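You operate a simulated robot arm through the tools that you are given. There is no shell and no other tool.

You run a simulated robot arm. Do the job below in one go: nothing can be reset, and whatever is moved stays where it is left.

JOB
Gauge the purple stem: under the minimum it goes in the reject tray, else in the green stand.
Fine: stand it in the gauge cup, close the orange gauge slide on it and draw the slide back; the minimum is on the yellow label. Set down upright: what you pick out.

Only the result counts: the job must be done as asked and must still hold three seconds after the hand-in. Knocking over, shifting, dropping, spilling or breaking anything else fails it.

ROBOT AND FRAMES
A 7-joint arm with a two-finger parallel gripper, fixed in place. Base frame: the origin is at the foot of the arm, x ahead of it, y to its left, z up; the work surface is at about z = 0. Units: mm, rad, N and s.
With the tool pointing down near the work surface it reaches from about 220 to 580 mm from the base axis. Its first joint turns from -1.152 to 1.152 rad. Payload 2.5 kg.
The TCP is the grasp point between the finger pads, 23 mm short of the fingertips. In the tool frame z runs along the fingers and y along their closing line. Largest opening 94 mm; finger width 38, thickness 10; the body of the gripper, 54 by 96 mm, starts 39 mm behind the TCP.
Orientation is told as [roll, pitch, yaw] about the base's x, y, z axes, in that order, counted from this pose: with the fingers straight down and closing along the base's y, the tool's x points along the base's -x, its y along +y and its z along -z.

CONTROLS
- The arm moves only by the tool nudge_tool. Its argument "deltas" is a list that holds one entry, the list of rows, each a list of 6 numbers: the shift along the tool's x, y, z in mm, then the turn, a rotation vector about the tool's x, y, z in rad. In form: [[[tx, ty, tz, rx, ry, rz], ...]]. A call has 1 to 20 rows; each row is the pose to reach, as a shift and turn from the pose commanded when the call began, along the tool's axes at that moment. "hand" is the opening, from 0 (shut) to 1 (fully open), set as the call begins (left out, the last holds). Rows are played at 5 a second. More than 50 mm and 0.15 rad between two rows, or a gripper value outside its range, and nothing of the call is played. Where a pose cannot be reached the arm comes as near as it can. A force on the tool above 60 N (or 10 N above the force at the start of the call, whichever is more), or a blocked arm, ends the call early, and 0.2 s more pass. Each finger travels about 108 mm/s and halts on what it meets, pressing with about 25 N; the grip force reading is that of the motor and also rises with nothing between the fingers. The clock runs only during rows and for 0.2 s after the last one: add rows that repeat a pose to give the fingers time. The reply holds the time, the measured pose of the TCP, the force on the tool along the base axes, the opening and the grip force, in the units named above and with some noise, with the torque about the TCP (base axes, N m) and any sound that the robot's microphone picked up.
- Cameras (640 x 400 px; columns grow to the right, rows downward): "scene" is fixed at [108.8, -400, 547.4]; the picture's right is [0.90, -0.44, 0.00], its down [-0.24, -0.49, -0.84] and it looks along [0.37, 0.75, -0.55] (base axes); focal length 320 px, centre (320, 200). "wrist" rides on the gripper at [86, 16, -75] in the tool frame; the picture's right is [-0.18, 0.98, 0.00], its down [-0.58, -0.11, -0.81] and it looks along [-0.79, -0.15, 0.59] (tool axes); focal length 243 px, centre (320, 200). There is no depth. A picture from a camera that has moved, and an enlarged one, comes with that camera's place and axes in the base frame and with its lens.
- grab_frame(camera): a new picture of that camera. No time passes.
- enlarge(camera, box): a new picture of the part [left, top, right, bottom] of that camera's present view, enlarged. No time passes.
- close_job(): hands the job in; it is judged then, once.

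Places have to be worked out from the pictures, the camera data and where the tool is seen. Open the gripper and draw the arm clear of the work before you hand the job in, unless the task says otherwise.

The tools are called after "Request:" as a command line: name --argument value ..., lists and objects as JSON in quotes. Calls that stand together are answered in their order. nudge_tool: Moves the arm, as the interface text tells. Its arguments: {"type":"object","properties":{"deltas":{"type":"array","items":{"type":"array","items":{"type":"array","items":{"type":"number"}}}},"hand":{"type":"number"}},"required":["deltas"]} The other tools are called the same way: grab_frame (camera) takes a picture; enlarge (camera, box) takes an enlarged picture of a part of a camera's view; close_job () hands the job in.

At the start:

```text
clock: 0.0
eef_pos: [417.1, 136.1, 301.4]
tcp_rot: [-0.001, -0.001, -0.001]
wrist_force: [0.1, 0.3, -0.1]
torque: [-0.02, 0.01, -0.05]
grip_width: 94.2
gripper_force: 0.0
```

scene: 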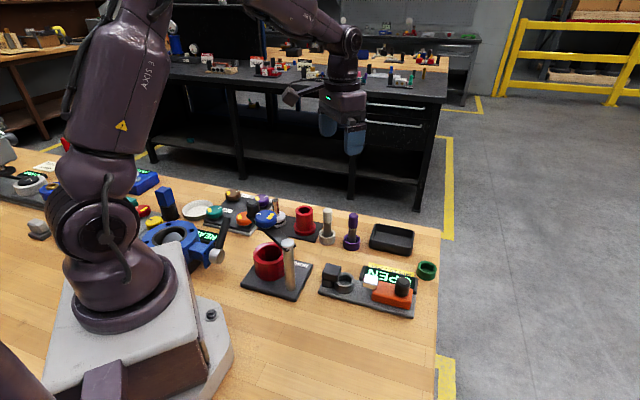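
wrist: 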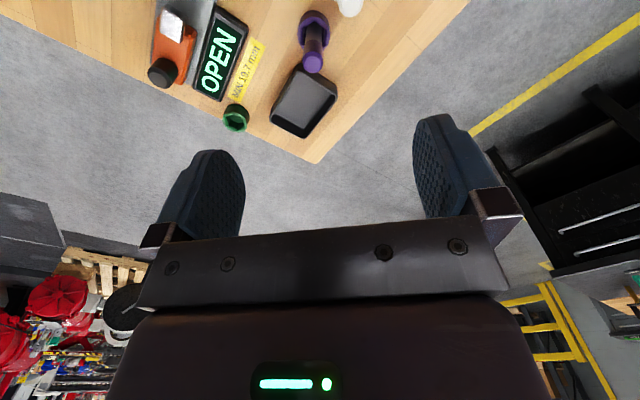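

The scene shows a bench with a gauge (orange slide, display "OPEN"), a purple stem, a black tray and a green stand ring. I enlarge parts of both views to see details first.

Request:
enlarge --camera "scene" --box '[300, 190, 460, 330]'

Request:
enlarge --camera "scene" --box '[120, 160, 330, 310]'

Request:
enlarge --camera "wrist" --box '[130, 0, 370, 150]'

```text
2.86 times, centred on (380, 260) of scene
camera zoom: at [108.8, -400.0, 547.4], right [0.9, -0.44, 0.0], down [-0.24, -0.49, -0.84], along [0.37, 0.75, -0.55], focal length 915 px, centre (149, 29)
```

zoom: 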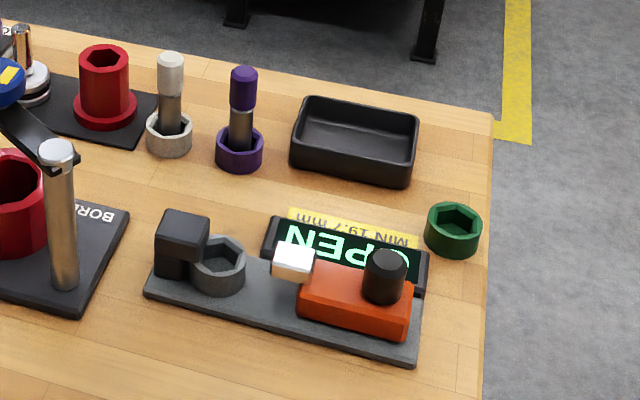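

```text
2.67 times, centred on (225, 235) of scene
camera zoom: at [108.8, -400.0, 547.4], right [0.9, -0.44, 0.0], down [-0.24, -0.49, -0.84], along [0.37, 0.75, -0.55], focal length 854 px, centre (573, 107)
```

zoom: 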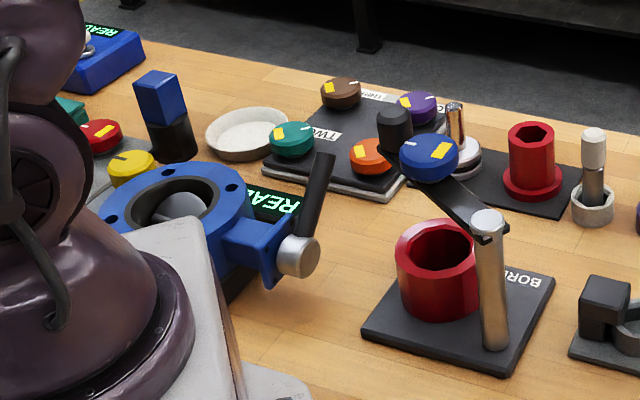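

```text
2.67 times, centred on (250, 75) of wrist
camera zoom: at [329.1, 151.9, 375.2], right [0.18, 0.98, 0.0], down [0.58, -0.11, 0.81], along [0.79, -0.15, -0.59], focal length 647 px, centre (507, 533)
```

zoom: 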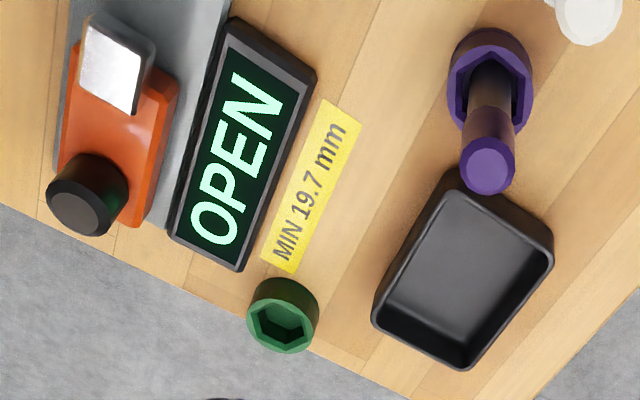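

The minimum is 19.7 mm. The stem stands at about (455,125), tray at about (556,89), green stand about (554,-40), gauge cup about (367,9), knob about (460,-66). I move the arm back and right, high up, to get a better wrist view of the gauge.

Request:
nudge_tool --deltas '[[[25, -33, 0, 0, 0, 0], [50, -66, 0, 0, 0, 0], [75, -100, 0, 0, 0, 0], [100, -133, 0, 0, 0, 0], [117, -166, 0, 0, 0, 0], [117, -166, 0, 0, 0, 0]]]'

```text
clock: 1.4
eef_pos: [298.0, -32.0, 301.0]
tcp_rot: [0.0, 0.001, -0.001]
wrist_force: [1.0, 0.5, -0.2]
torque: [0.0, 0.0, 0.03]
grip_width: 94.2
gripper_force: 0.0
```

The arm is at (298,-32,301). I take pictures from both cameras.

Request:
grab_frame --camera "wrist"

Request:
grab_frame --camera "scene"

```text
taken
camera wrist: at [211.4, -15.1, 375.2], right [0.18, 0.98, 0.0], down [0.58, -0.11, 0.81], along [0.79, -0.15, -0.59], focal length 243 px, centre (320, 200)
```

wrist: 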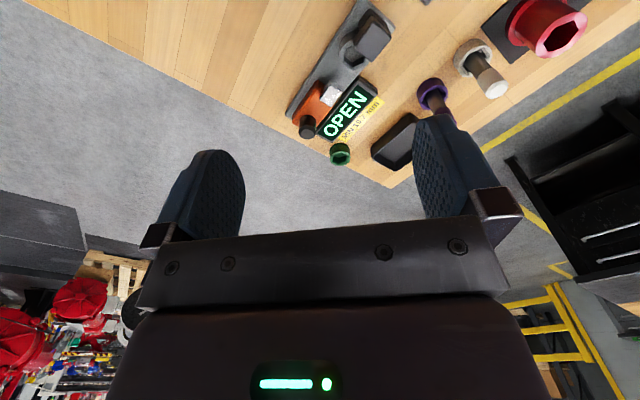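

```text
taken
```

scene: 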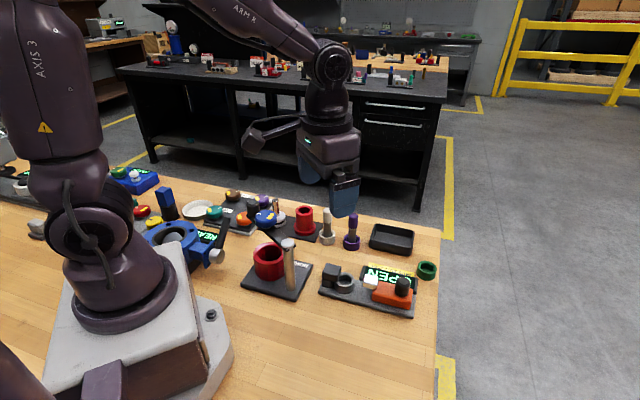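

The gauge, stand and stem are visible in the wrist view. I enlarge it for measuring.

Request:
enlarge --camera "wrist" --box '[270, 0, 430, 100]'

Request:
enlarge --camera "wrist" --box '[270, 80, 430, 180]'

Request:
enlarge --camera "wrist" --box '[400, 0, 600, 125]'

Request:
enlarge --camera "scene" --box '[310, 250, 450, 330]'

```text
4.00 times, centred on (350, 50) of wrist
camera zoom: at [211.4, -15.1, 375.2], right [0.18, 0.98, 0.0], down [0.58, -0.11, 0.81], along [0.79, -0.15, -0.59], focal length 970 px, centre (200, 800)
```

zoom: 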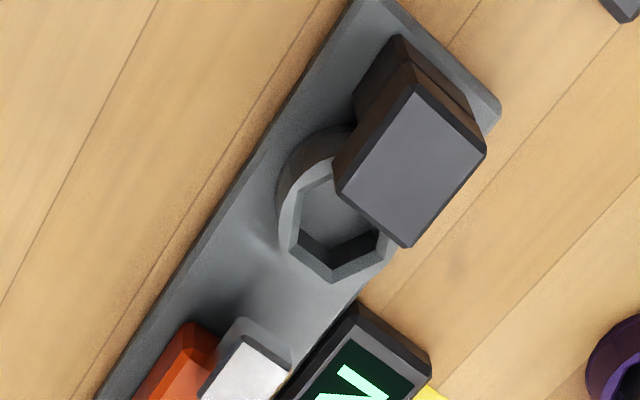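

```text
4.00 times, centred on (350, 130) of wrist
camera zoom: at [211.4, -15.1, 375.2], right [0.18, 0.98, 0.0], down [0.58, -0.11, 0.81], along [0.79, -0.15, -0.59], focal length 970 px, centre (200, 480)
```

zoom: 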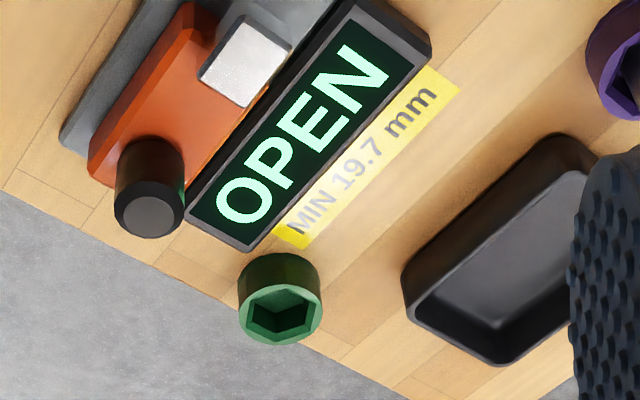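

```text
3.20 times, centred on (500, 62) of wrist
camera zoom: at [211.4, -15.1, 375.2], right [0.18, 0.98, 0.0], down [0.58, -0.11, 0.81], along [0.79, -0.15, -0.59], focal length 776 px, centre (-256, 640)
```

zoom: 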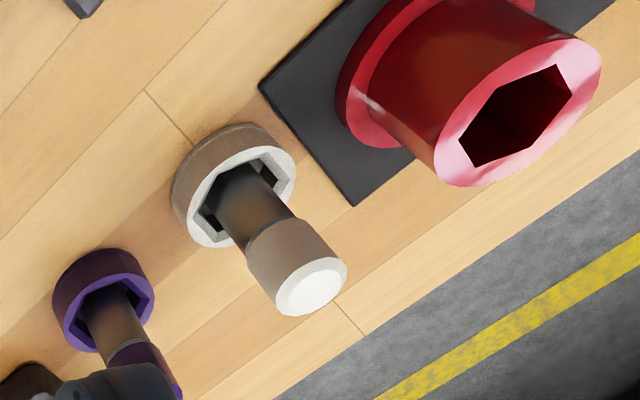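

```text
4.57 times, centred on (380, 290) of scene
camera zoom: at [108.8, -400.0, 547.4], right [0.9, -0.44, 0.0], down [-0.24, -0.49, -0.84], along [0.37, 0.75, -0.55], focal length 1465 px, centre (46, -211)
```

zoom: 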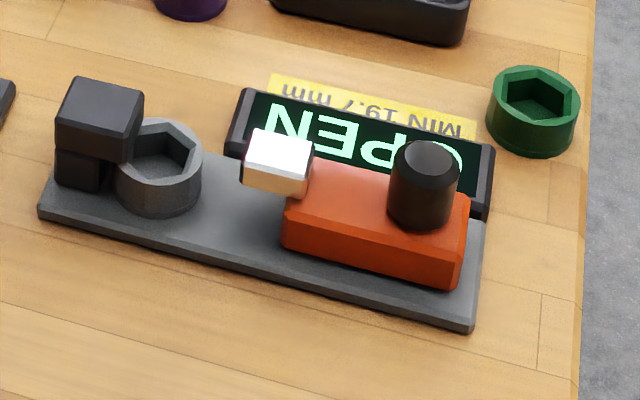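

I need more precise geometry, so I enlarge the cup, the knob, the stem and the stand strongly in both views.

Request:
enlarge --camera "scene" --box '[320, 260, 384, 300]'

Request:
enlarge --camera "scene" --box '[364, 270, 428, 310]'

Request:
enlarge --camera "scene" --box '[316, 205, 396, 255]'

Request:
enlarge --camera "scene" --box '[364, 220, 444, 280]'

Request:
enlarge --camera "wrist" --box '[400, 60, 480, 110]'

```text
10.00 times, centred on (352, 280) of scene
camera zoom: at [108.8, -400.0, 547.4], right [0.9, -0.44, 0.0], down [-0.24, -0.49, -0.84], along [0.37, 0.75, -0.55], focal length 3204 px, centre (0, -600)
```

zoom: 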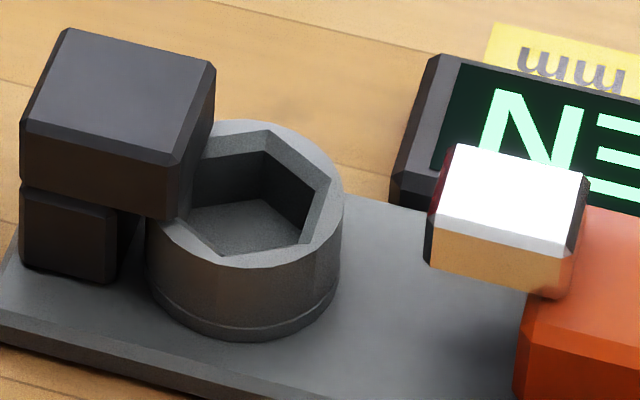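

```text
10.00 times, centred on (396, 290) of scene
camera zoom: at [108.8, -400.0, 547.4], right [0.9, -0.44, 0.0], down [-0.24, -0.49, -0.84], along [0.37, 0.75, -0.55], focal length 3204 px, centre (-440, -700)
```

zoom: 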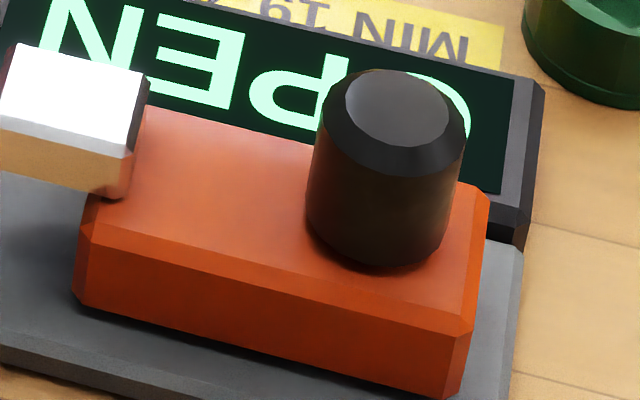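

```text
8.00 times, centred on (356, 230) of scene
camera zoom: at [108.8, -400.0, 547.4], right [0.9, -0.44, 0.0], down [-0.24, -0.49, -0.84], along [0.37, 0.75, -0.55], focal length 2563 px, centre (32, -40)
```

zoom: 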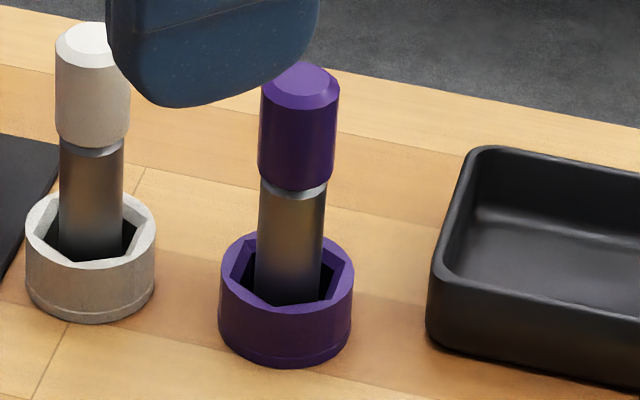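

```text
6.67 times, centred on (404, 250) of scene
camera zoom: at [108.8, -400.0, 547.4], right [0.9, -0.44, 0.0], down [-0.24, -0.49, -0.84], along [0.37, 0.75, -0.55], focal length 2136 px, centre (-240, -133)
```

zoom: 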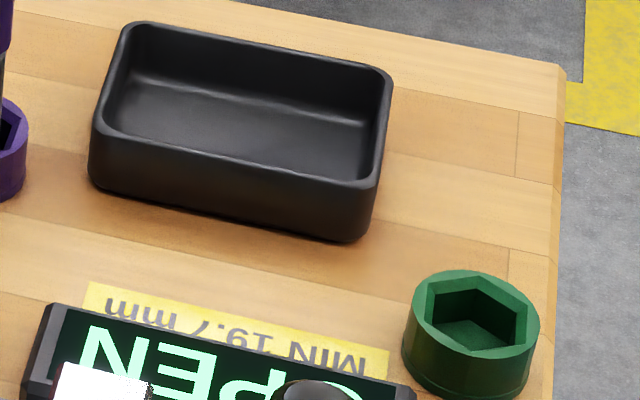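

```text
8.00 times, centred on (440, 85) of wrist
camera zoom: at [211.4, -15.1, 375.2], right [0.18, 0.98, 0.0], down [0.58, -0.11, 0.81], along [0.79, -0.15, -0.59], focal length 1941 px, centre (-640, 1120)
```

zoom: 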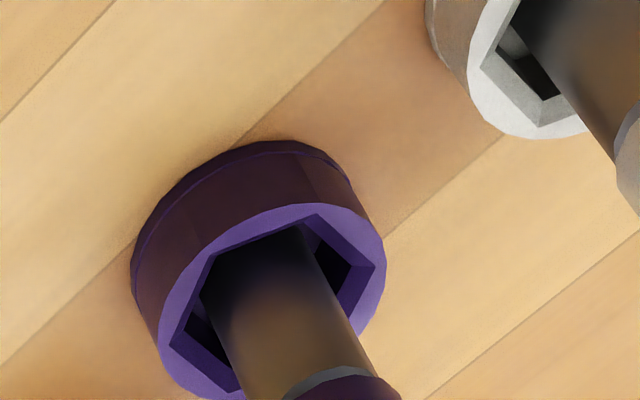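

The stem top triangulates to about (452,121,98), the anvil top to z≈55 and the gauge axis runs at about 45°. I move above the stem and look from there with the wrist camera.

Request:
nudge_tool --deltas '[[[-38, 38, 0, 0, 0, 0], [-77, 76, 0, 0, 0, 0], [-116, 115, 0, 0, 0, 0], [-154, 153, 0, 0, 0, 0], [-154, 153, 40, 0, 0, 0], [-154, 153, 80, 0, 0, 0], [-154, 153, 120, 0, 0, 0], [-154, 153, 120, 0, 0, 0]]]' --hand 1

Request:
grab_frame --camera "wrist"

Request:
grab_frame --camera "scene"

```text
refused: row 1 steps farther than a row can; nothing moved
```

```text
taken
camera wrist: at [211.4, -15.1, 375.2], right [0.18, 0.98, 0.0], down [0.58, -0.11, 0.81], along [0.79, -0.15, -0.59], focal length 243 px, centre (320, 200)
```

wrist: 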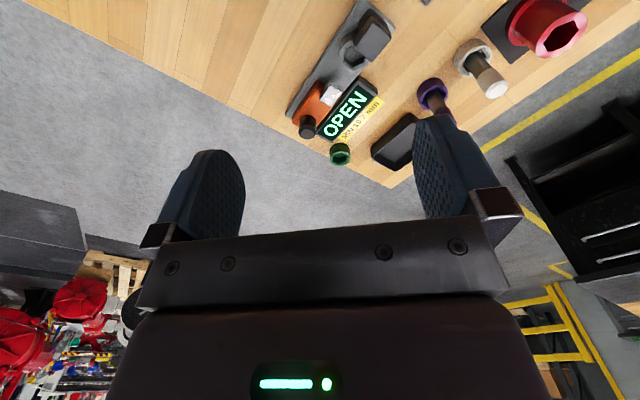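

```text
taken
```

scene: 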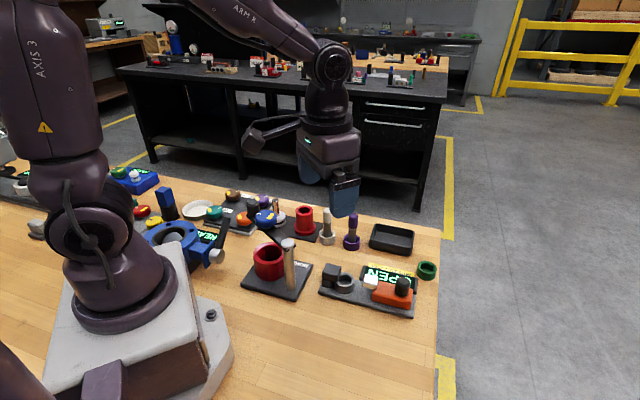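

The first row was 54 mm, over the limit, and nothing moved. I replay the same move with smaller steps.

Request:
nudge_tool --deltas '[[[-31, 31, 0, 0, 0, 0], [-62, 62, 0, 0, 0, 0], [-93, 93, 0, 0, 0, 0], [-124, 123, 0, 0, 0, 0], [-154, 153, 0, 0, 0, 0], [-154, 153, 40, 0, 0, 0], [-154, 153, 80, 0, 0, 0], [-154, 153, 120, 0, 0, 0], [-154, 153, 120, 0, 0, 0]]]' --hand 1

```text
clock: 3.4
eef_pos: [452.4, 121.5, 180.9]
tcp_rot: [0.0, 0.001, -0.001]
wrist_force: [0.4, -1.1, -0.1]
torque: [0.0, -0.02, -0.02]
grip_width: 94.1
gripper_force: 0.0
```

The TCP is now at (452.4,121.5,181), supposedly above the stem. I look with both cameras.

Request:
grab_frame --camera "wrist"

Request:
enlarge --camera "scene" --box '[300, 150, 420, 260]'

```text
taken
camera wrist: at [366.6, 139.1, 254.9], right [0.18, 0.98, 0.0], down [0.58, -0.11, 0.81], along [0.79, -0.15, -0.59], focal length 243 px, centre (320, 200)
```

wrist: 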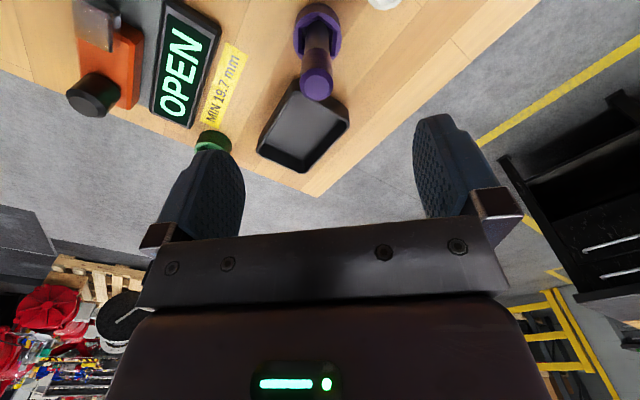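

```text
3.64 times, centred on (360, 205) of scene
camera zoom: at [108.8, -400.0, 547.4], right [0.9, -0.44, 0.0], down [-0.24, -0.49, -0.84], along [0.37, 0.75, -0.55], focal length 1165 px, centre (174, 182)
```

zoom: 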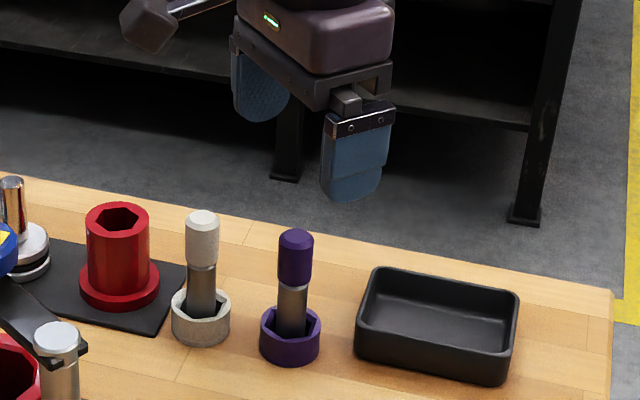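

The stem top appears almost exactly under the TCP. I enlarge for a precise check.

Request:
enlarge --camera "wrist" --box '[280, 0, 360, 50]'

Request:
enlarge --camera "wrist" --box '[280, 60, 360, 110]'

```text
8.00 times, centred on (320, 25) of wrist
camera zoom: at [366.6, 139.1, 254.9], right [0.18, 0.98, 0.0], down [0.58, -0.11, 0.81], along [0.79, -0.15, -0.59], focal length 1941 px, centre (320, 1600)
```

zoom: 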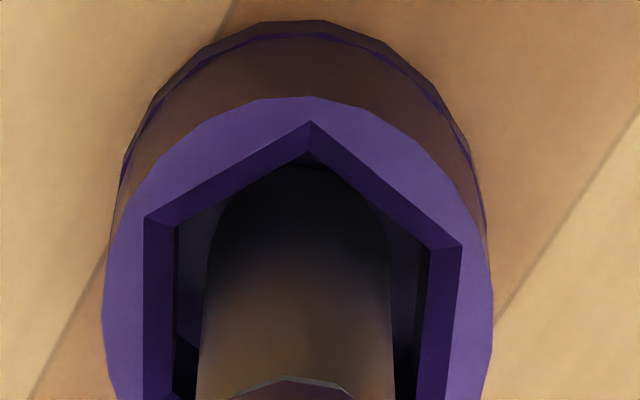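

```text
8.00 times, centred on (320, 85) of wrist
camera zoom: at [366.6, 139.1, 254.9], right [0.18, 0.98, 0.0], down [0.58, -0.11, 0.81], along [0.79, -0.15, -0.59], focal length 1941 px, centre (320, 1120)
```

zoom: 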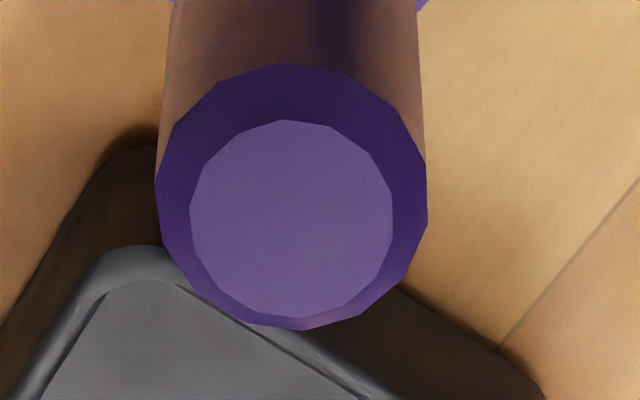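

The stem's top centre is at about (451.3,121,98), i.e. 1.3 mm back and 2.2 mm right of the TCP. I correct and descend with open fingers to about z=84, around the purple cap.

Request:
nudge_tool --deltas '[[[1.3, -2.2, 0, 0, 0, 0], [1.3, -2.2, 30, 0, 0, 0], [1.3, -2.2, 60, 0, 0, 0], [1.3, -2.2, 60, 0, 0, 0]]]'

Request:
grab_frame --camera "wrist"

Request:
enlarge --camera "scene" --box '[300, 150, 420, 260]'

```text
clock: 4.4
eef_pos: [452.5, 117.2, 120.7]
tcp_rot: [0.0, 0.0, 0.0]
wrist_force: [-0.4, -0.8, 0.2]
torque: [0.02, -0.01, -0.02]
grip_width: 94.0
gripper_force: 0.1
```

```text
taken
camera wrist: at [365.0, 133.5, 195.0], right [0.18, 0.98, 0.0], down [0.58, -0.11, 0.81], along [0.79, -0.15, -0.59], focal length 243 px, centre (320, 200)
```

wrist: 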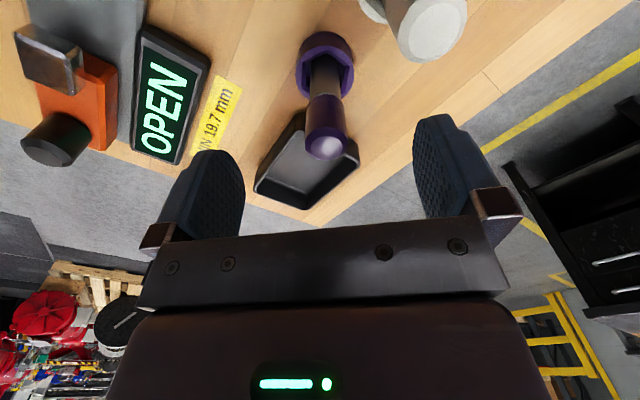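

```text
3.64 times, centred on (360, 205) of scene
camera zoom: at [108.8, -400.0, 547.4], right [0.9, -0.44, 0.0], down [-0.24, -0.49, -0.84], along [0.37, 0.75, -0.55], focal length 1165 px, centre (174, 182)
```

zoom: 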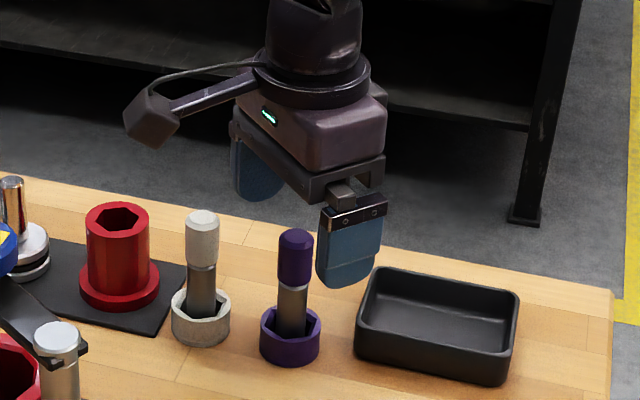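

The wrist view shows the stem's top now slightly right of the finger centre line (the arm settled near y=117.5). I enlarge to measure the residual.

Request:
enlarge --camera "wrist" --box '[280, 110, 360, 160]'

Request:
enlarge --camera "wrist" --box '[160, 90, 512, 310]'

```text
8.00 times, centred on (320, 135) of wrist
camera zoom: at [365.0, 133.5, 195.0], right [0.18, 0.98, 0.0], down [0.58, -0.11, 0.81], along [0.79, -0.15, -0.59], focal length 1941 px, centre (320, 720)
```

zoom: 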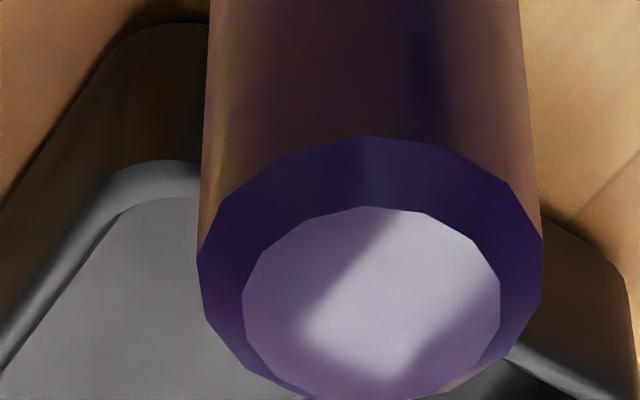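

```text
1.82 times, centred on (336, 200) of wrist
camera zoom: at [365.0, 133.5, 195.0], right [0.18, 0.98, 0.0], down [0.58, -0.11, 0.81], along [0.79, -0.15, -0.59], focal length 441 px, centre (291, 200)
```

zoom: 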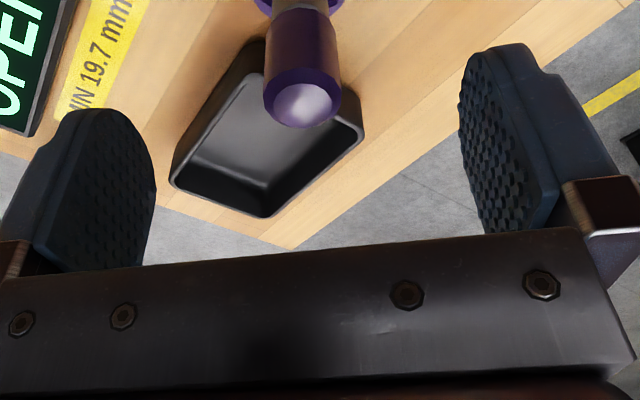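

The stem is at y≈121.1 while the TCP sits at y≈117.5. I shift +3.5 mm in y, then check again before descending.

Request:
nudge_tool --deltas '[[[0, 3.5, 0, 0, 0, 0], [0, 3.5, 0, 0, 0, 0], [0, 3.5, 0, 0, 0, 0]]]'

Request:
enlarge --camera "wrist" --box '[280, 110, 360, 160]'

```text
clock: 5.2
eef_pos: [451.4, 122.0, 120.8]
tcp_rot: [0.001, -0.001, 0.0]
wrist_force: [0.4, -0.1, 0.4]
torque: [0.0, -0.01, 0.03]
grip_width: 94.1
gripper_force: 0.1
```

```text
8.00 times, centred on (320, 135) of wrist
camera zoom: at [363.9, 138.1, 195.2], right [0.18, 0.98, 0.0], down [0.58, -0.11, 0.81], along [0.79, -0.15, -0.59], focal length 1941 px, centre (320, 720)
```

zoom: 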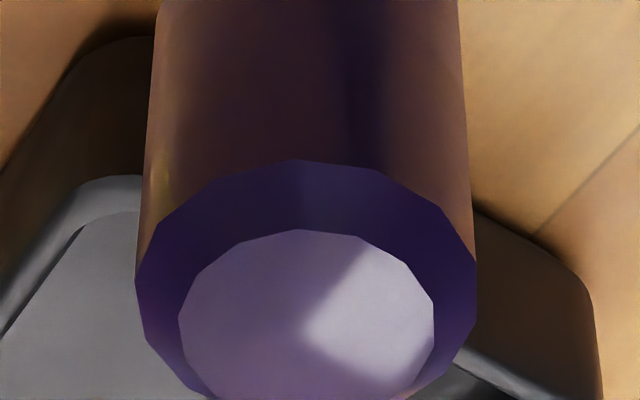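

Now the TCP is about 0.9 mm too far in +y. I correct that and descend the remaining 36 mm to grip height.

Request:
nudge_tool --deltas '[[[0, -0.8, 12, 0, 0, 0], [0, -0.8, 24, 0, 0, 0], [0, -0.8, 36, 0, 0, 0], [0, -0.8, 36, 0, 0, 0], [0, -0.8, 36, 0, 0, 0]]]'

Request:
grab_frame --camera "wrist"

Request:
enlarge --camera "scene" --box '[300, 150, 420, 260]'

```text
clock: 6.4
eef_pos: [451.5, 121.4, 85.0]
tcp_rot: [-0.001, 0.0, 0.0]
wrist_force: [1.3, 0.2, 0.2]
torque: [-0.03, 0.01, -0.02]
grip_width: 94.1
gripper_force: 0.0
```

```text
taken
camera wrist: at [364.2, 138.5, 159.1], right [0.18, 0.98, 0.0], down [0.58, -0.11, 0.81], along [0.79, -0.15, -0.59], focal length 243 px, centre (320, 200)
```

wrist: 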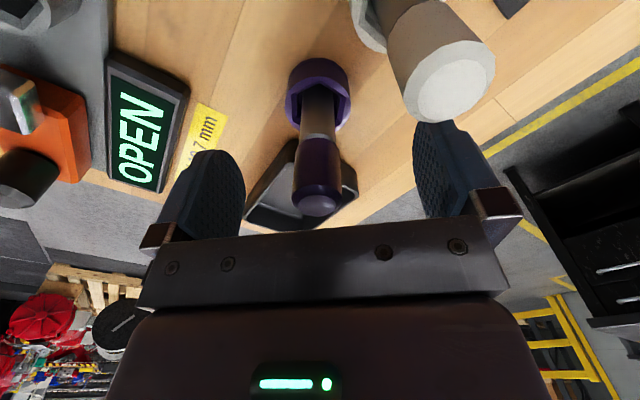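

```text
3.64 times, centred on (360, 205) of scene
camera zoom: at [108.8, -400.0, 547.4], right [0.9, -0.44, 0.0], down [-0.24, -0.49, -0.84], along [0.37, 0.75, -0.55], focal length 1165 px, centre (174, 182)
```

zoom: 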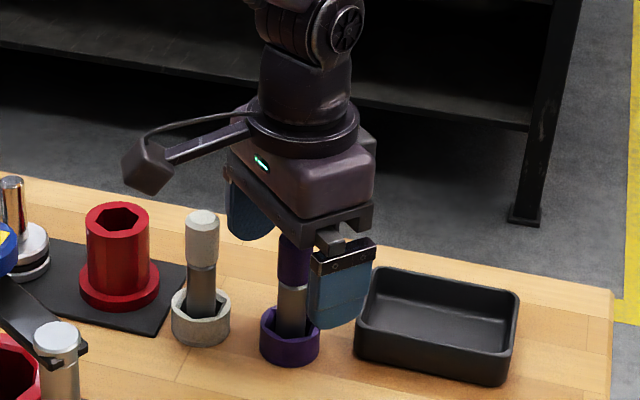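

The stem is about 1.3 mm to the −y side of the TCP (the camera pose agrees). One more small correction before closing.

Request:
nudge_tool --deltas '[[[0, -1.3, 0, 0, 0, 0], [0, -1.3, 0, 0, 0, 0], [0, -1.3, 0, 0, 0, 0]]]'

Request:
enlarge --camera "wrist" --box '[200, 100, 440, 250]'

```text
clock: 7.2
eef_pos: [450.3, 121.2, 83.7]
tcp_rot: [0.002, 0.001, 0.0]
wrist_force: [0.2, 0.4, 0.5]
torque: [-0.01, 0.05, 0.02]
grip_width: 94.2
gripper_force: 0.0
```

```text
2.67 times, centred on (320, 175) of wrist
camera zoom: at [364.2, 137.8, 159.4], right [0.18, 0.98, 0.0], down [0.58, -0.11, 0.81], along [0.79, -0.15, -0.59], focal length 647 px, centre (320, 267)
```

zoom: 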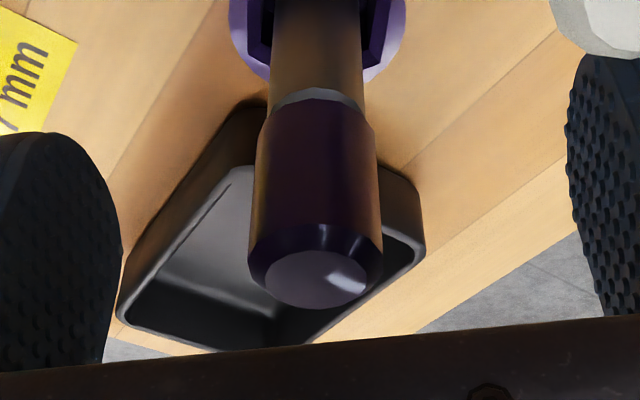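

The stem is now within about 0.7 mm of the finger centre. I close the gripper in place.

Request:
nudge_tool --deltas '[[[0, -0.3, 0, 0, 0, 0], [0, -0.3, 0, 0, 0, 0], [0, -0.3, 0, 0, 0, 0], [0, -0.3, 0, 0, 0, 0], [0, -0.3, 0, 0, 0, 0]]]' --hand 0

Request:
enlarge --camera "wrist" --box '[200, 50, 440, 200]'

Request:
enlarge --camera "scene" --box '[300, 170, 420, 260]'

```text
clock: 8.4
eef_pos: [451.4, 121.0, 84.1]
tcp_rot: [-0.001, 0.001, 0.0]
wrist_force: [0.5, -0.3, 0.3]
torque: [0.06, -0.01, 0.02]
grip_width: 22.8
gripper_force: 25.0
```

```text
2.67 times, centred on (320, 125) of wrist
camera zoom: at [364.1, 137.4, 158.8], right [0.18, 0.98, 0.0], down [0.58, -0.11, 0.81], along [0.79, -0.15, -0.59], focal length 647 px, centre (320, 400)
```

zoom: 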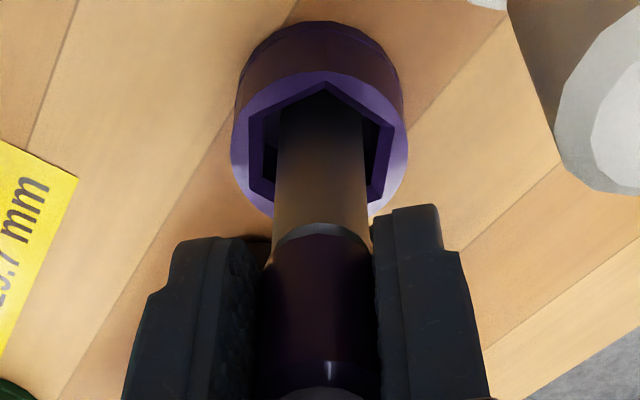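

```text
4.44 times, centred on (360, 215) of scene
camera zoom: at [108.8, -400.0, 547.4], right [0.9, -0.44, 0.0], down [-0.24, -0.49, -0.84], along [0.37, 0.75, -0.55], focal length 1424 px, centre (142, 133)
```

zoom: 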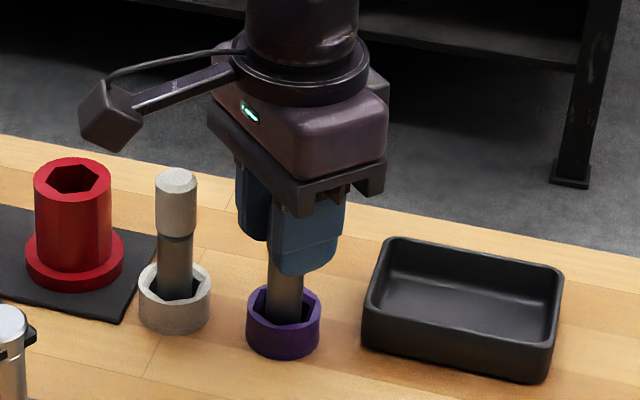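

The grip holds at 22.8 mm with 25 N. I lift straight up, slowly at first.

Request:
nudge_tool --deltas '[[[0, 0, -8, 0, 0, 0], [0, 0, -16, 0, 0, 0], [0, 0, -26, 0, 0, 0], [0, 0, -40, 0, 0, 0], [0, 0, -60, 0, 0, 0], [0, 0, -80, 0, 0, 0], [0, 0, -80, 0, 0, 0]]]'

Request:
enlarge --camera "wrist" --box '[200, 0, 440, 150]'

Request:
enlarge --camera "scene" --box '[300, 150, 420, 260]'

```text
clock: 10.0
eef_pos: [452.8, 121.0, 165.4]
tcp_rot: [0.0, -0.002, 0.001]
wrist_force: [-0.3, 0.4, -0.9]
torque: [-0.02, -0.02, 0.02]
grip_width: 23.0
gripper_force: 24.9
```

```text
2.67 times, centred on (320, 75) of wrist
camera zoom: at [365.6, 138.5, 240.3], right [0.18, 0.98, 0.0], down [0.58, -0.11, 0.81], along [0.79, -0.15, -0.59], focal length 647 px, centre (320, 533)
```

zoom: 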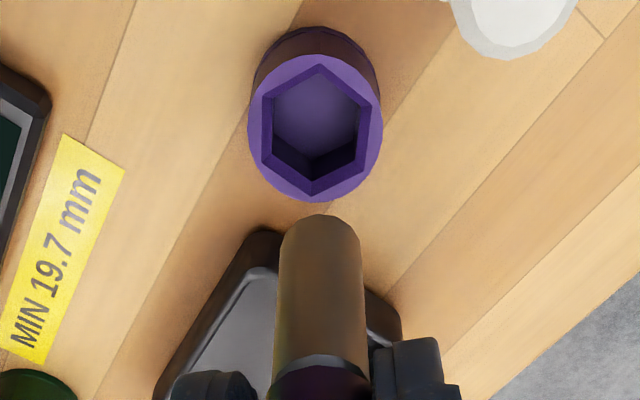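

```text
3.64 times, centred on (360, 205) of scene
camera zoom: at [108.8, -400.0, 547.4], right [0.9, -0.44, 0.0], down [-0.24, -0.49, -0.84], along [0.37, 0.75, -0.55], focal length 1165 px, centre (174, 182)
```

zoom: 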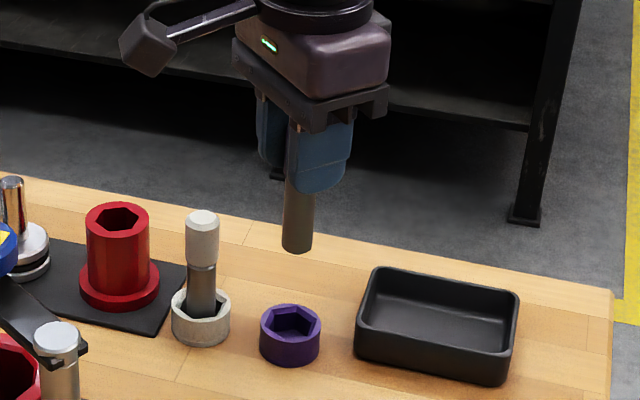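

The stem is a plain round cylinder, lifted cleanly; its stand stayed put. Its lower end is about 76 mm below the TCP. I carry it at this height toward the gauge cup near (364,4).

Request:
nudge_tool --deltas '[[[20, -30, 0, 0, 0, 0], [41, -59, 0, 0, 0, 0], [62, -89, 0, 0, 0, 0], [82, -115, 0, 0, 0, 0], [82, -115, 0, 0, 0, 0], [82, -115, 0, 0, 0, 0]]]'

Request:
grab_frame --camera "wrist"

Request:
enlarge --camera "wrist" --box '[240, 0, 400, 100]'

Request:
enlarge --camera "scene" --box '[300, 210, 440, 320]'

```text
clock: 11.4
eef_pos: [370.4, 2.3, 163.7]
tcp_rot: [0.0, 0.0, 0.001]
wrist_force: [-0.1, 0.3, -1.6]
torque: [0.02, 0.0, -0.01]
grip_width: 23.0
gripper_force: 24.8
```

```text
taken
camera wrist: at [282.3, 19.9, 238.0], right [0.18, 0.98, 0.0], down [0.58, -0.11, 0.81], along [0.79, -0.15, -0.59], focal length 243 px, centre (320, 200)
```

wrist: 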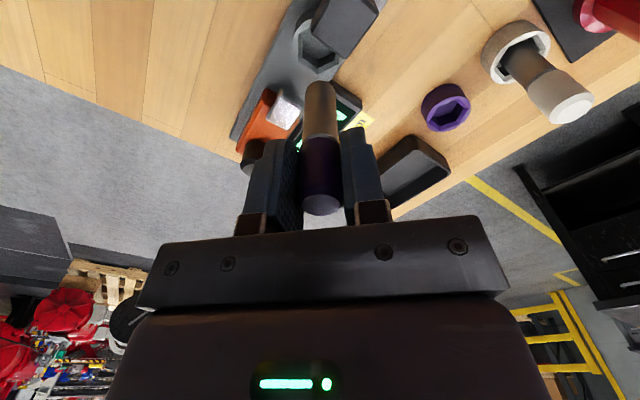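

```text
4.00 times, centred on (320, 50) of wrist
camera zoom: at [282.3, 19.9, 238.0], right [0.18, 0.98, 0.0], down [0.58, -0.11, 0.81], along [0.79, -0.15, -0.59], focal length 970 px, centre (320, 800)
```

zoom: 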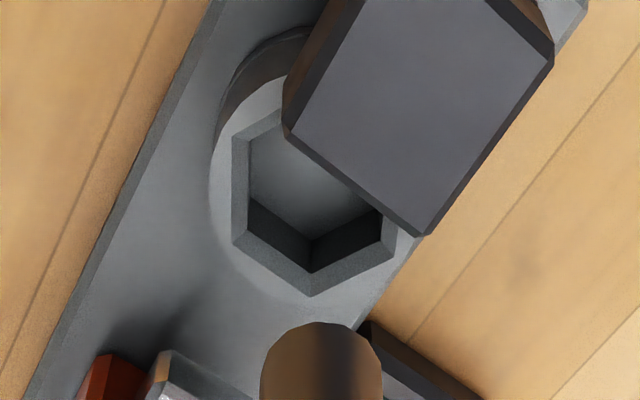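

```text
3.64 times, centred on (370, 265) of scene
camera zoom: at [108.8, -400.0, 547.4], right [0.9, -0.44, 0.0], down [-0.24, -0.49, -0.84], along [0.37, 0.75, -0.55], focal length 1165 px, centre (138, -36)
```

zoom: 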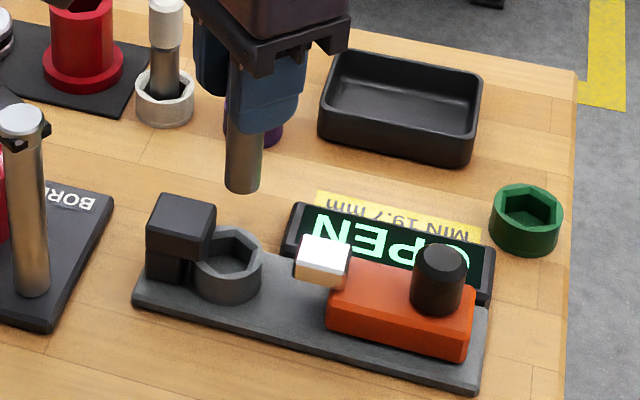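

The hex cup is visible just behind the stem; I estimate its centre at (364,3), about 13 mm from the anvil face. The TCP is at about (368.3,3.9,163). I shift back 4 mm and descend to just above anvil height to check.

Request:
nudge_tool --deltas '[[[3.9, -0.9, 0, 0, 0, 0], [3.9, -0.9, 12, 0, 0, 0], [3.9, -0.9, 24, 0, 0, 0], [3.9, -0.9, 24, 0, 0, 0]]]'

Request:
enlarge --camera "wrist" --box '[240, 0, 400, 100]'

Request:
enlarge --camera "scene" --box '[316, 240, 396, 300]'

```text
clock: 12.4
eef_pos: [366.4, 2.3, 141.7]
tcp_rot: [0.001, 0.0, 0.0]
wrist_force: [-0.7, -0.4, -1.4]
torque: [0.02, 0.0, 0.0]
grip_width: 22.8
gripper_force: 25.0
```

```text
4.00 times, centred on (320, 50) of wrist
camera zoom: at [278.9, 19.5, 215.7], right [0.18, 0.98, 0.0], down [0.58, -0.11, 0.81], along [0.79, -0.15, -0.59], focal length 970 px, centre (320, 800)
```

zoom: 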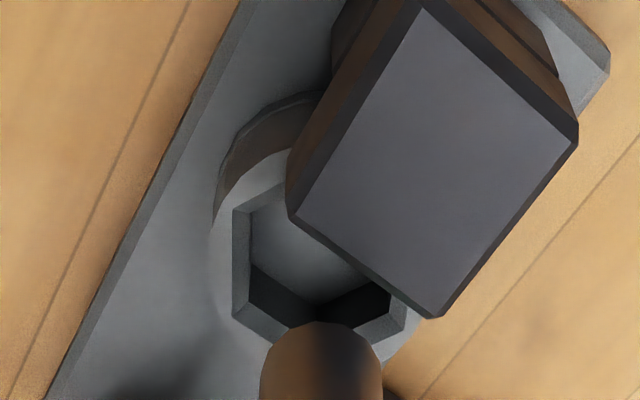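

```text
6.67 times, centred on (356, 270) of scene
camera zoom: at [108.8, -400.0, 547.4], right [0.9, -0.44, 0.0], down [-0.24, -0.49, -0.84], along [0.37, 0.75, -0.55], focal length 2136 px, centre (80, -267)
```

zoom: 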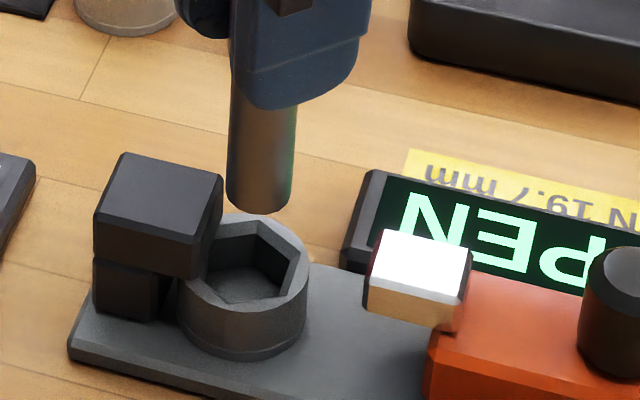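

The scene view shows the stem's lower end about 4 mm to the right of the cup centre (along the picture's right); the wrist view says lateral y is fine. I shift about 4 mm toward −x and look again.

Request:
nudge_tool --deltas '[[[2, 0.2, 0, 0, 0, 0], [4.2, 0.2, 0, 0, 0, 0], [4.2, 0.2, 0, 0, 0, 0]]]'

Request:
enlarge --camera "wrist" --box '[270, 30, 366, 90]'

Request:
enlarge --camera "scene" --box '[324, 255, 372, 285]'

```text
clock: 13.2
eef_pos: [360.5, 4.4, 141.1]
tcp_rot: [-0.001, 0.0, 0.0]
wrist_force: [-0.8, -0.8, -1.6]
torque: [0.01, -0.01, -0.01]
grip_width: 22.7
gripper_force: 25.0
```

```text
6.67 times, centred on (318, 60) of wrist
camera zoom: at [274.7, 20.9, 215.3], right [0.18, 0.98, 0.0], down [0.58, -0.11, 0.81], along [0.79, -0.15, -0.59], focal length 1618 px, centre (333, 1133)
```

zoom: 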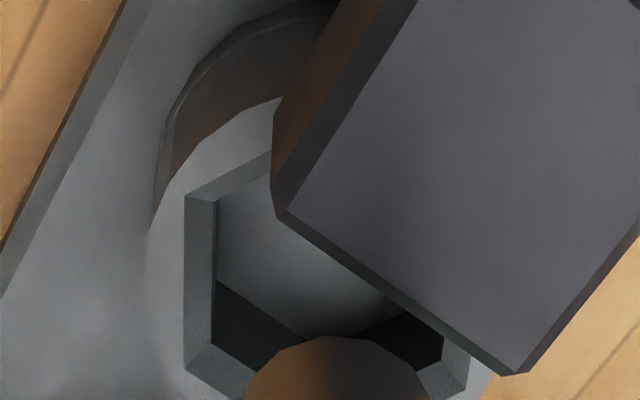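

```text
13.33 times, centred on (348, 270) of scene
camera zoom: at [108.8, -400.0, 547.4], right [0.9, -0.44, 0.0], down [-0.24, -0.49, -0.84], along [0.37, 0.75, -0.55], focal length 4272 px, centre (-53, -733)
```

zoom: 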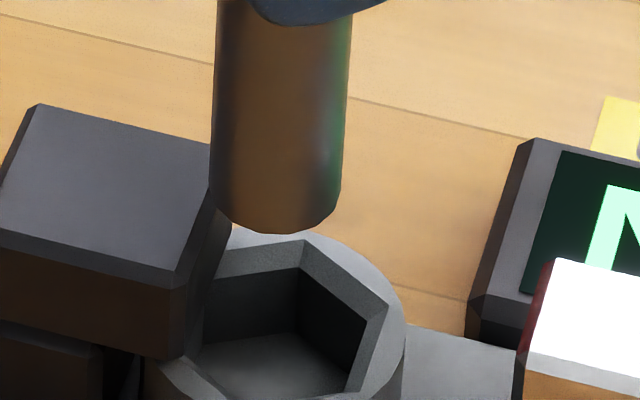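

The stem's lower end is now close: the cup centre lies about (+0.4,−1.2) mm from it, and the anvil face is only ~11 mm from the cup centre, so I bias about 1 mm away from the anvil. I apply (+1.2,−2.0) mm and recheck before descending.

Request:
nudge_tool --deltas '[[[-1.2, -2.0, 0, 0, 0, 0], [-1.2, -2.0, 0, 0, 0, 0], [-1.2, -2.0, 0, 0, 0, 0]]]'

Request:
enlarge --camera "wrist" --box '[270, 40, 366, 100]'

Request:
enlarge --camera "scene" --box '[324, 260, 372, 290]'

```text
clock: 14.0
eef_pos: [363.0, 2.8, 140.6]
tcp_rot: [0.0, 0.001, 0.002]
wrist_force: [-0.2, -0.1, -0.7]
torque: [0.02, 0.02, 0.0]
grip_width: 22.7
gripper_force: 24.9
```

```text
6.67 times, centred on (318, 70) of wrist
camera zoom: at [276.3, 19.3, 214.9], right [0.18, 0.98, 0.0], down [0.58, -0.11, 0.81], along [0.79, -0.15, -0.59], focal length 1618 px, centre (333, 1067)
```

zoom: 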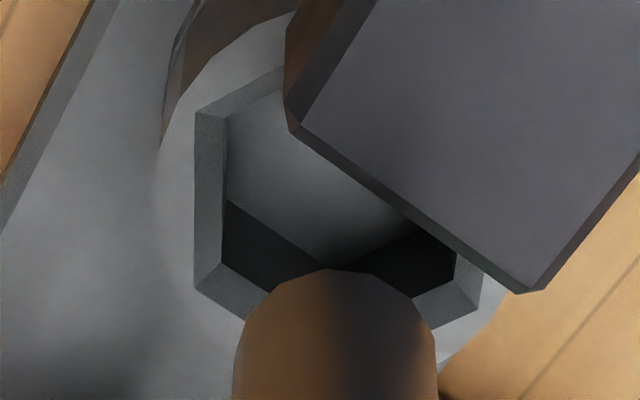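

```text
13.33 times, centred on (348, 275) of scene
camera zoom: at [108.8, -400.0, 547.4], right [0.9, -0.44, 0.0], down [-0.24, -0.49, -0.84], along [0.37, 0.75, -0.55], focal length 4272 px, centre (-53, -800)
```

zoom: 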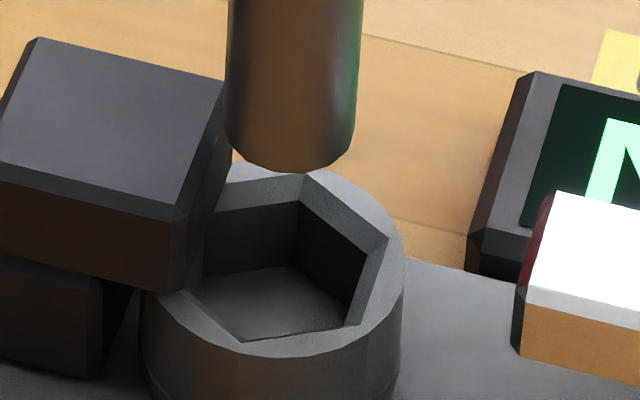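

The stem is now about 1.2 mm from the cup centre on the side away from the anvil, well inside the ~2.5 mm clearance. I descend to just above the cup rim and check.

Request:
nudge_tool --deltas '[[[0, 0, 6, 0, 0, 0], [0, 0, 12, 0, 0, 0], [0, 0, 18, 0, 0, 0], [0, 0, 24, 0, 0, 0], [0, 0, 24, 0, 0, 0]]]'

Request:
enlarge --camera "wrist" --box '[270, 40, 366, 100]'

Request:
enlarge --camera "scene" --box '[324, 260, 372, 290]'

```text
clock: 15.2
eef_pos: [362.9, 3.9, 115.2]
tcp_rot: [0.0, 0.0, 0.0]
wrist_force: [0.5, 0.0, -1.8]
torque: [0.03, 0.0, 0.0]
grip_width: 22.8
gripper_force: 24.8
```

```text
6.67 times, centred on (318, 70) of wrist
camera zoom: at [275.3, 20.2, 191.0], right [0.18, 0.98, 0.0], down [0.58, -0.11, 0.81], along [0.79, -0.15, -0.59], focal length 1618 px, centre (333, 1067)
```

zoom: 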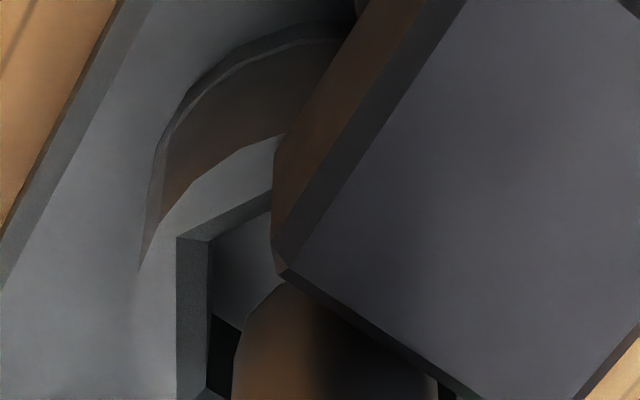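

```text
13.33 times, centred on (348, 275) of scene
camera zoom: at [108.8, -400.0, 547.4], right [0.9, -0.44, 0.0], down [-0.24, -0.49, -0.84], along [0.37, 0.75, -0.55], focal length 4272 px, centre (-53, -800)
```

zoom: 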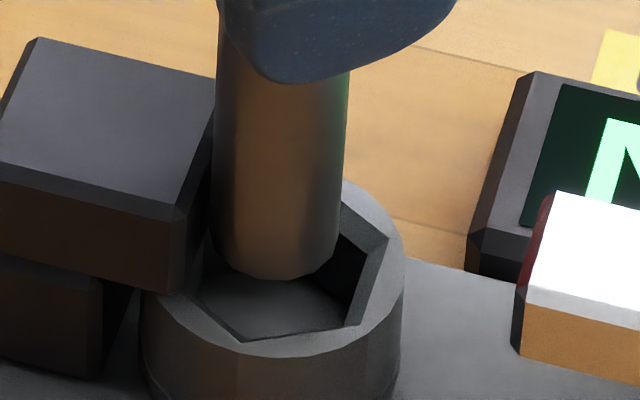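

The arm drifted slightly toward the anvil during descent but the stem is centred over the hex and not touching. I shift ~0.8 mm away from the anvil and lower into the cup in small steps.

Request:
nudge_tool --deltas '[[[-0.8, -0.8, 0, 0, 0, 0], [-0.8, -0.8, 3, 0, 0, 0], [-0.8, -0.8, 6, 0, 0, 0], [-0.8, -0.8, 9, 0, 0, 0], [-0.8, -0.8, 12, 0, 0, 0], [-0.8, -0.8, 12, 0, 0, 0]]]'

Request:
enlarge --camera "wrist" --box '[270, 60, 366, 120]'

Request:
enlarge --camera "scene" --box '[324, 260, 372, 290]'

```text
clock: 16.6
eef_pos: [364.0, 1.6, 103.1]
tcp_rot: [0.0, -0.001, 0.0]
wrist_force: [-0.1, 0.1, -1.2]
torque: [0.02, -0.01, 0.01]
grip_width: 22.6
gripper_force: 24.9
```

```text
6.67 times, centred on (318, 90) of wrist
camera zoom: at [277.0, 18.3, 178.7], right [0.18, 0.98, 0.0], down [0.58, -0.11, 0.81], along [0.79, -0.15, -0.59], focal length 1618 px, centre (333, 933)
```

zoom: 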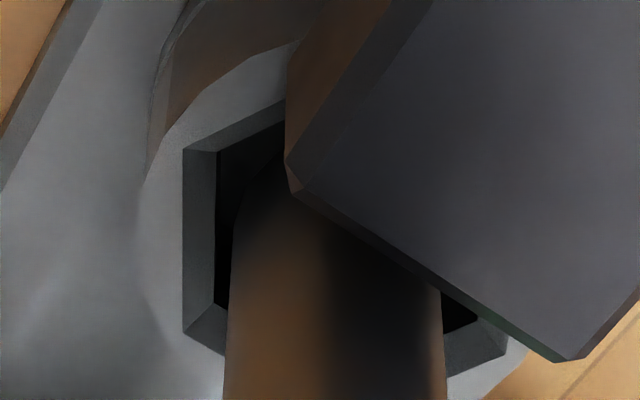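

```text
13.33 times, centred on (348, 275) of scene
camera zoom: at [108.8, -400.0, 547.4], right [0.9, -0.44, 0.0], down [-0.24, -0.49, -0.84], along [0.37, 0.75, -0.55], focal length 4272 px, centre (-53, -800)
```

zoom: 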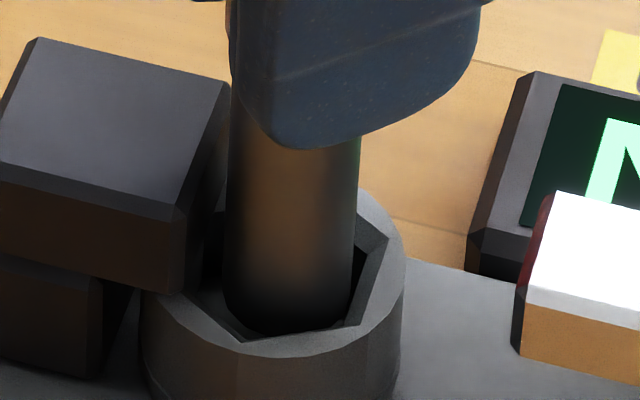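

The stem's end is inside the hex opening with no contact force. I keep lowering in small steps and watch the vertical force.

Request:
nudge_tool --deltas '[[[0, 0, 1.5, 0, 0, 0], [0, 0, 3, 0, 0, 0], [0, 0, 4.5, 0, 0, 0], [0, 0, 6, 0, 0, 0], [0, 0, 6, 0, 0, 0]]]'

Request:
enlarge --camera "scene" --box '[324, 260, 372, 290]'

```text
clock: 17.8
eef_pos: [363.5, 1.3, 98.3]
tcp_rot: [0.0, -0.002, 0.002]
wrist_force: [0.0, -0.7, -1.2]
torque: [0.01, 0.0, -0.02]
grip_width: 22.7
gripper_force: 25.0
```

```text
13.33 times, centred on (348, 275) of scene
camera zoom: at [108.8, -400.0, 547.4], right [0.9, -0.44, 0.0], down [-0.24, -0.49, -0.84], along [0.37, 0.75, -0.55], focal length 4272 px, centre (-53, -800)
```

zoom: 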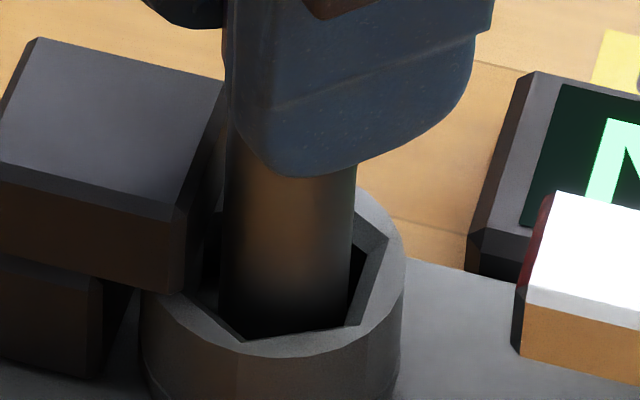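

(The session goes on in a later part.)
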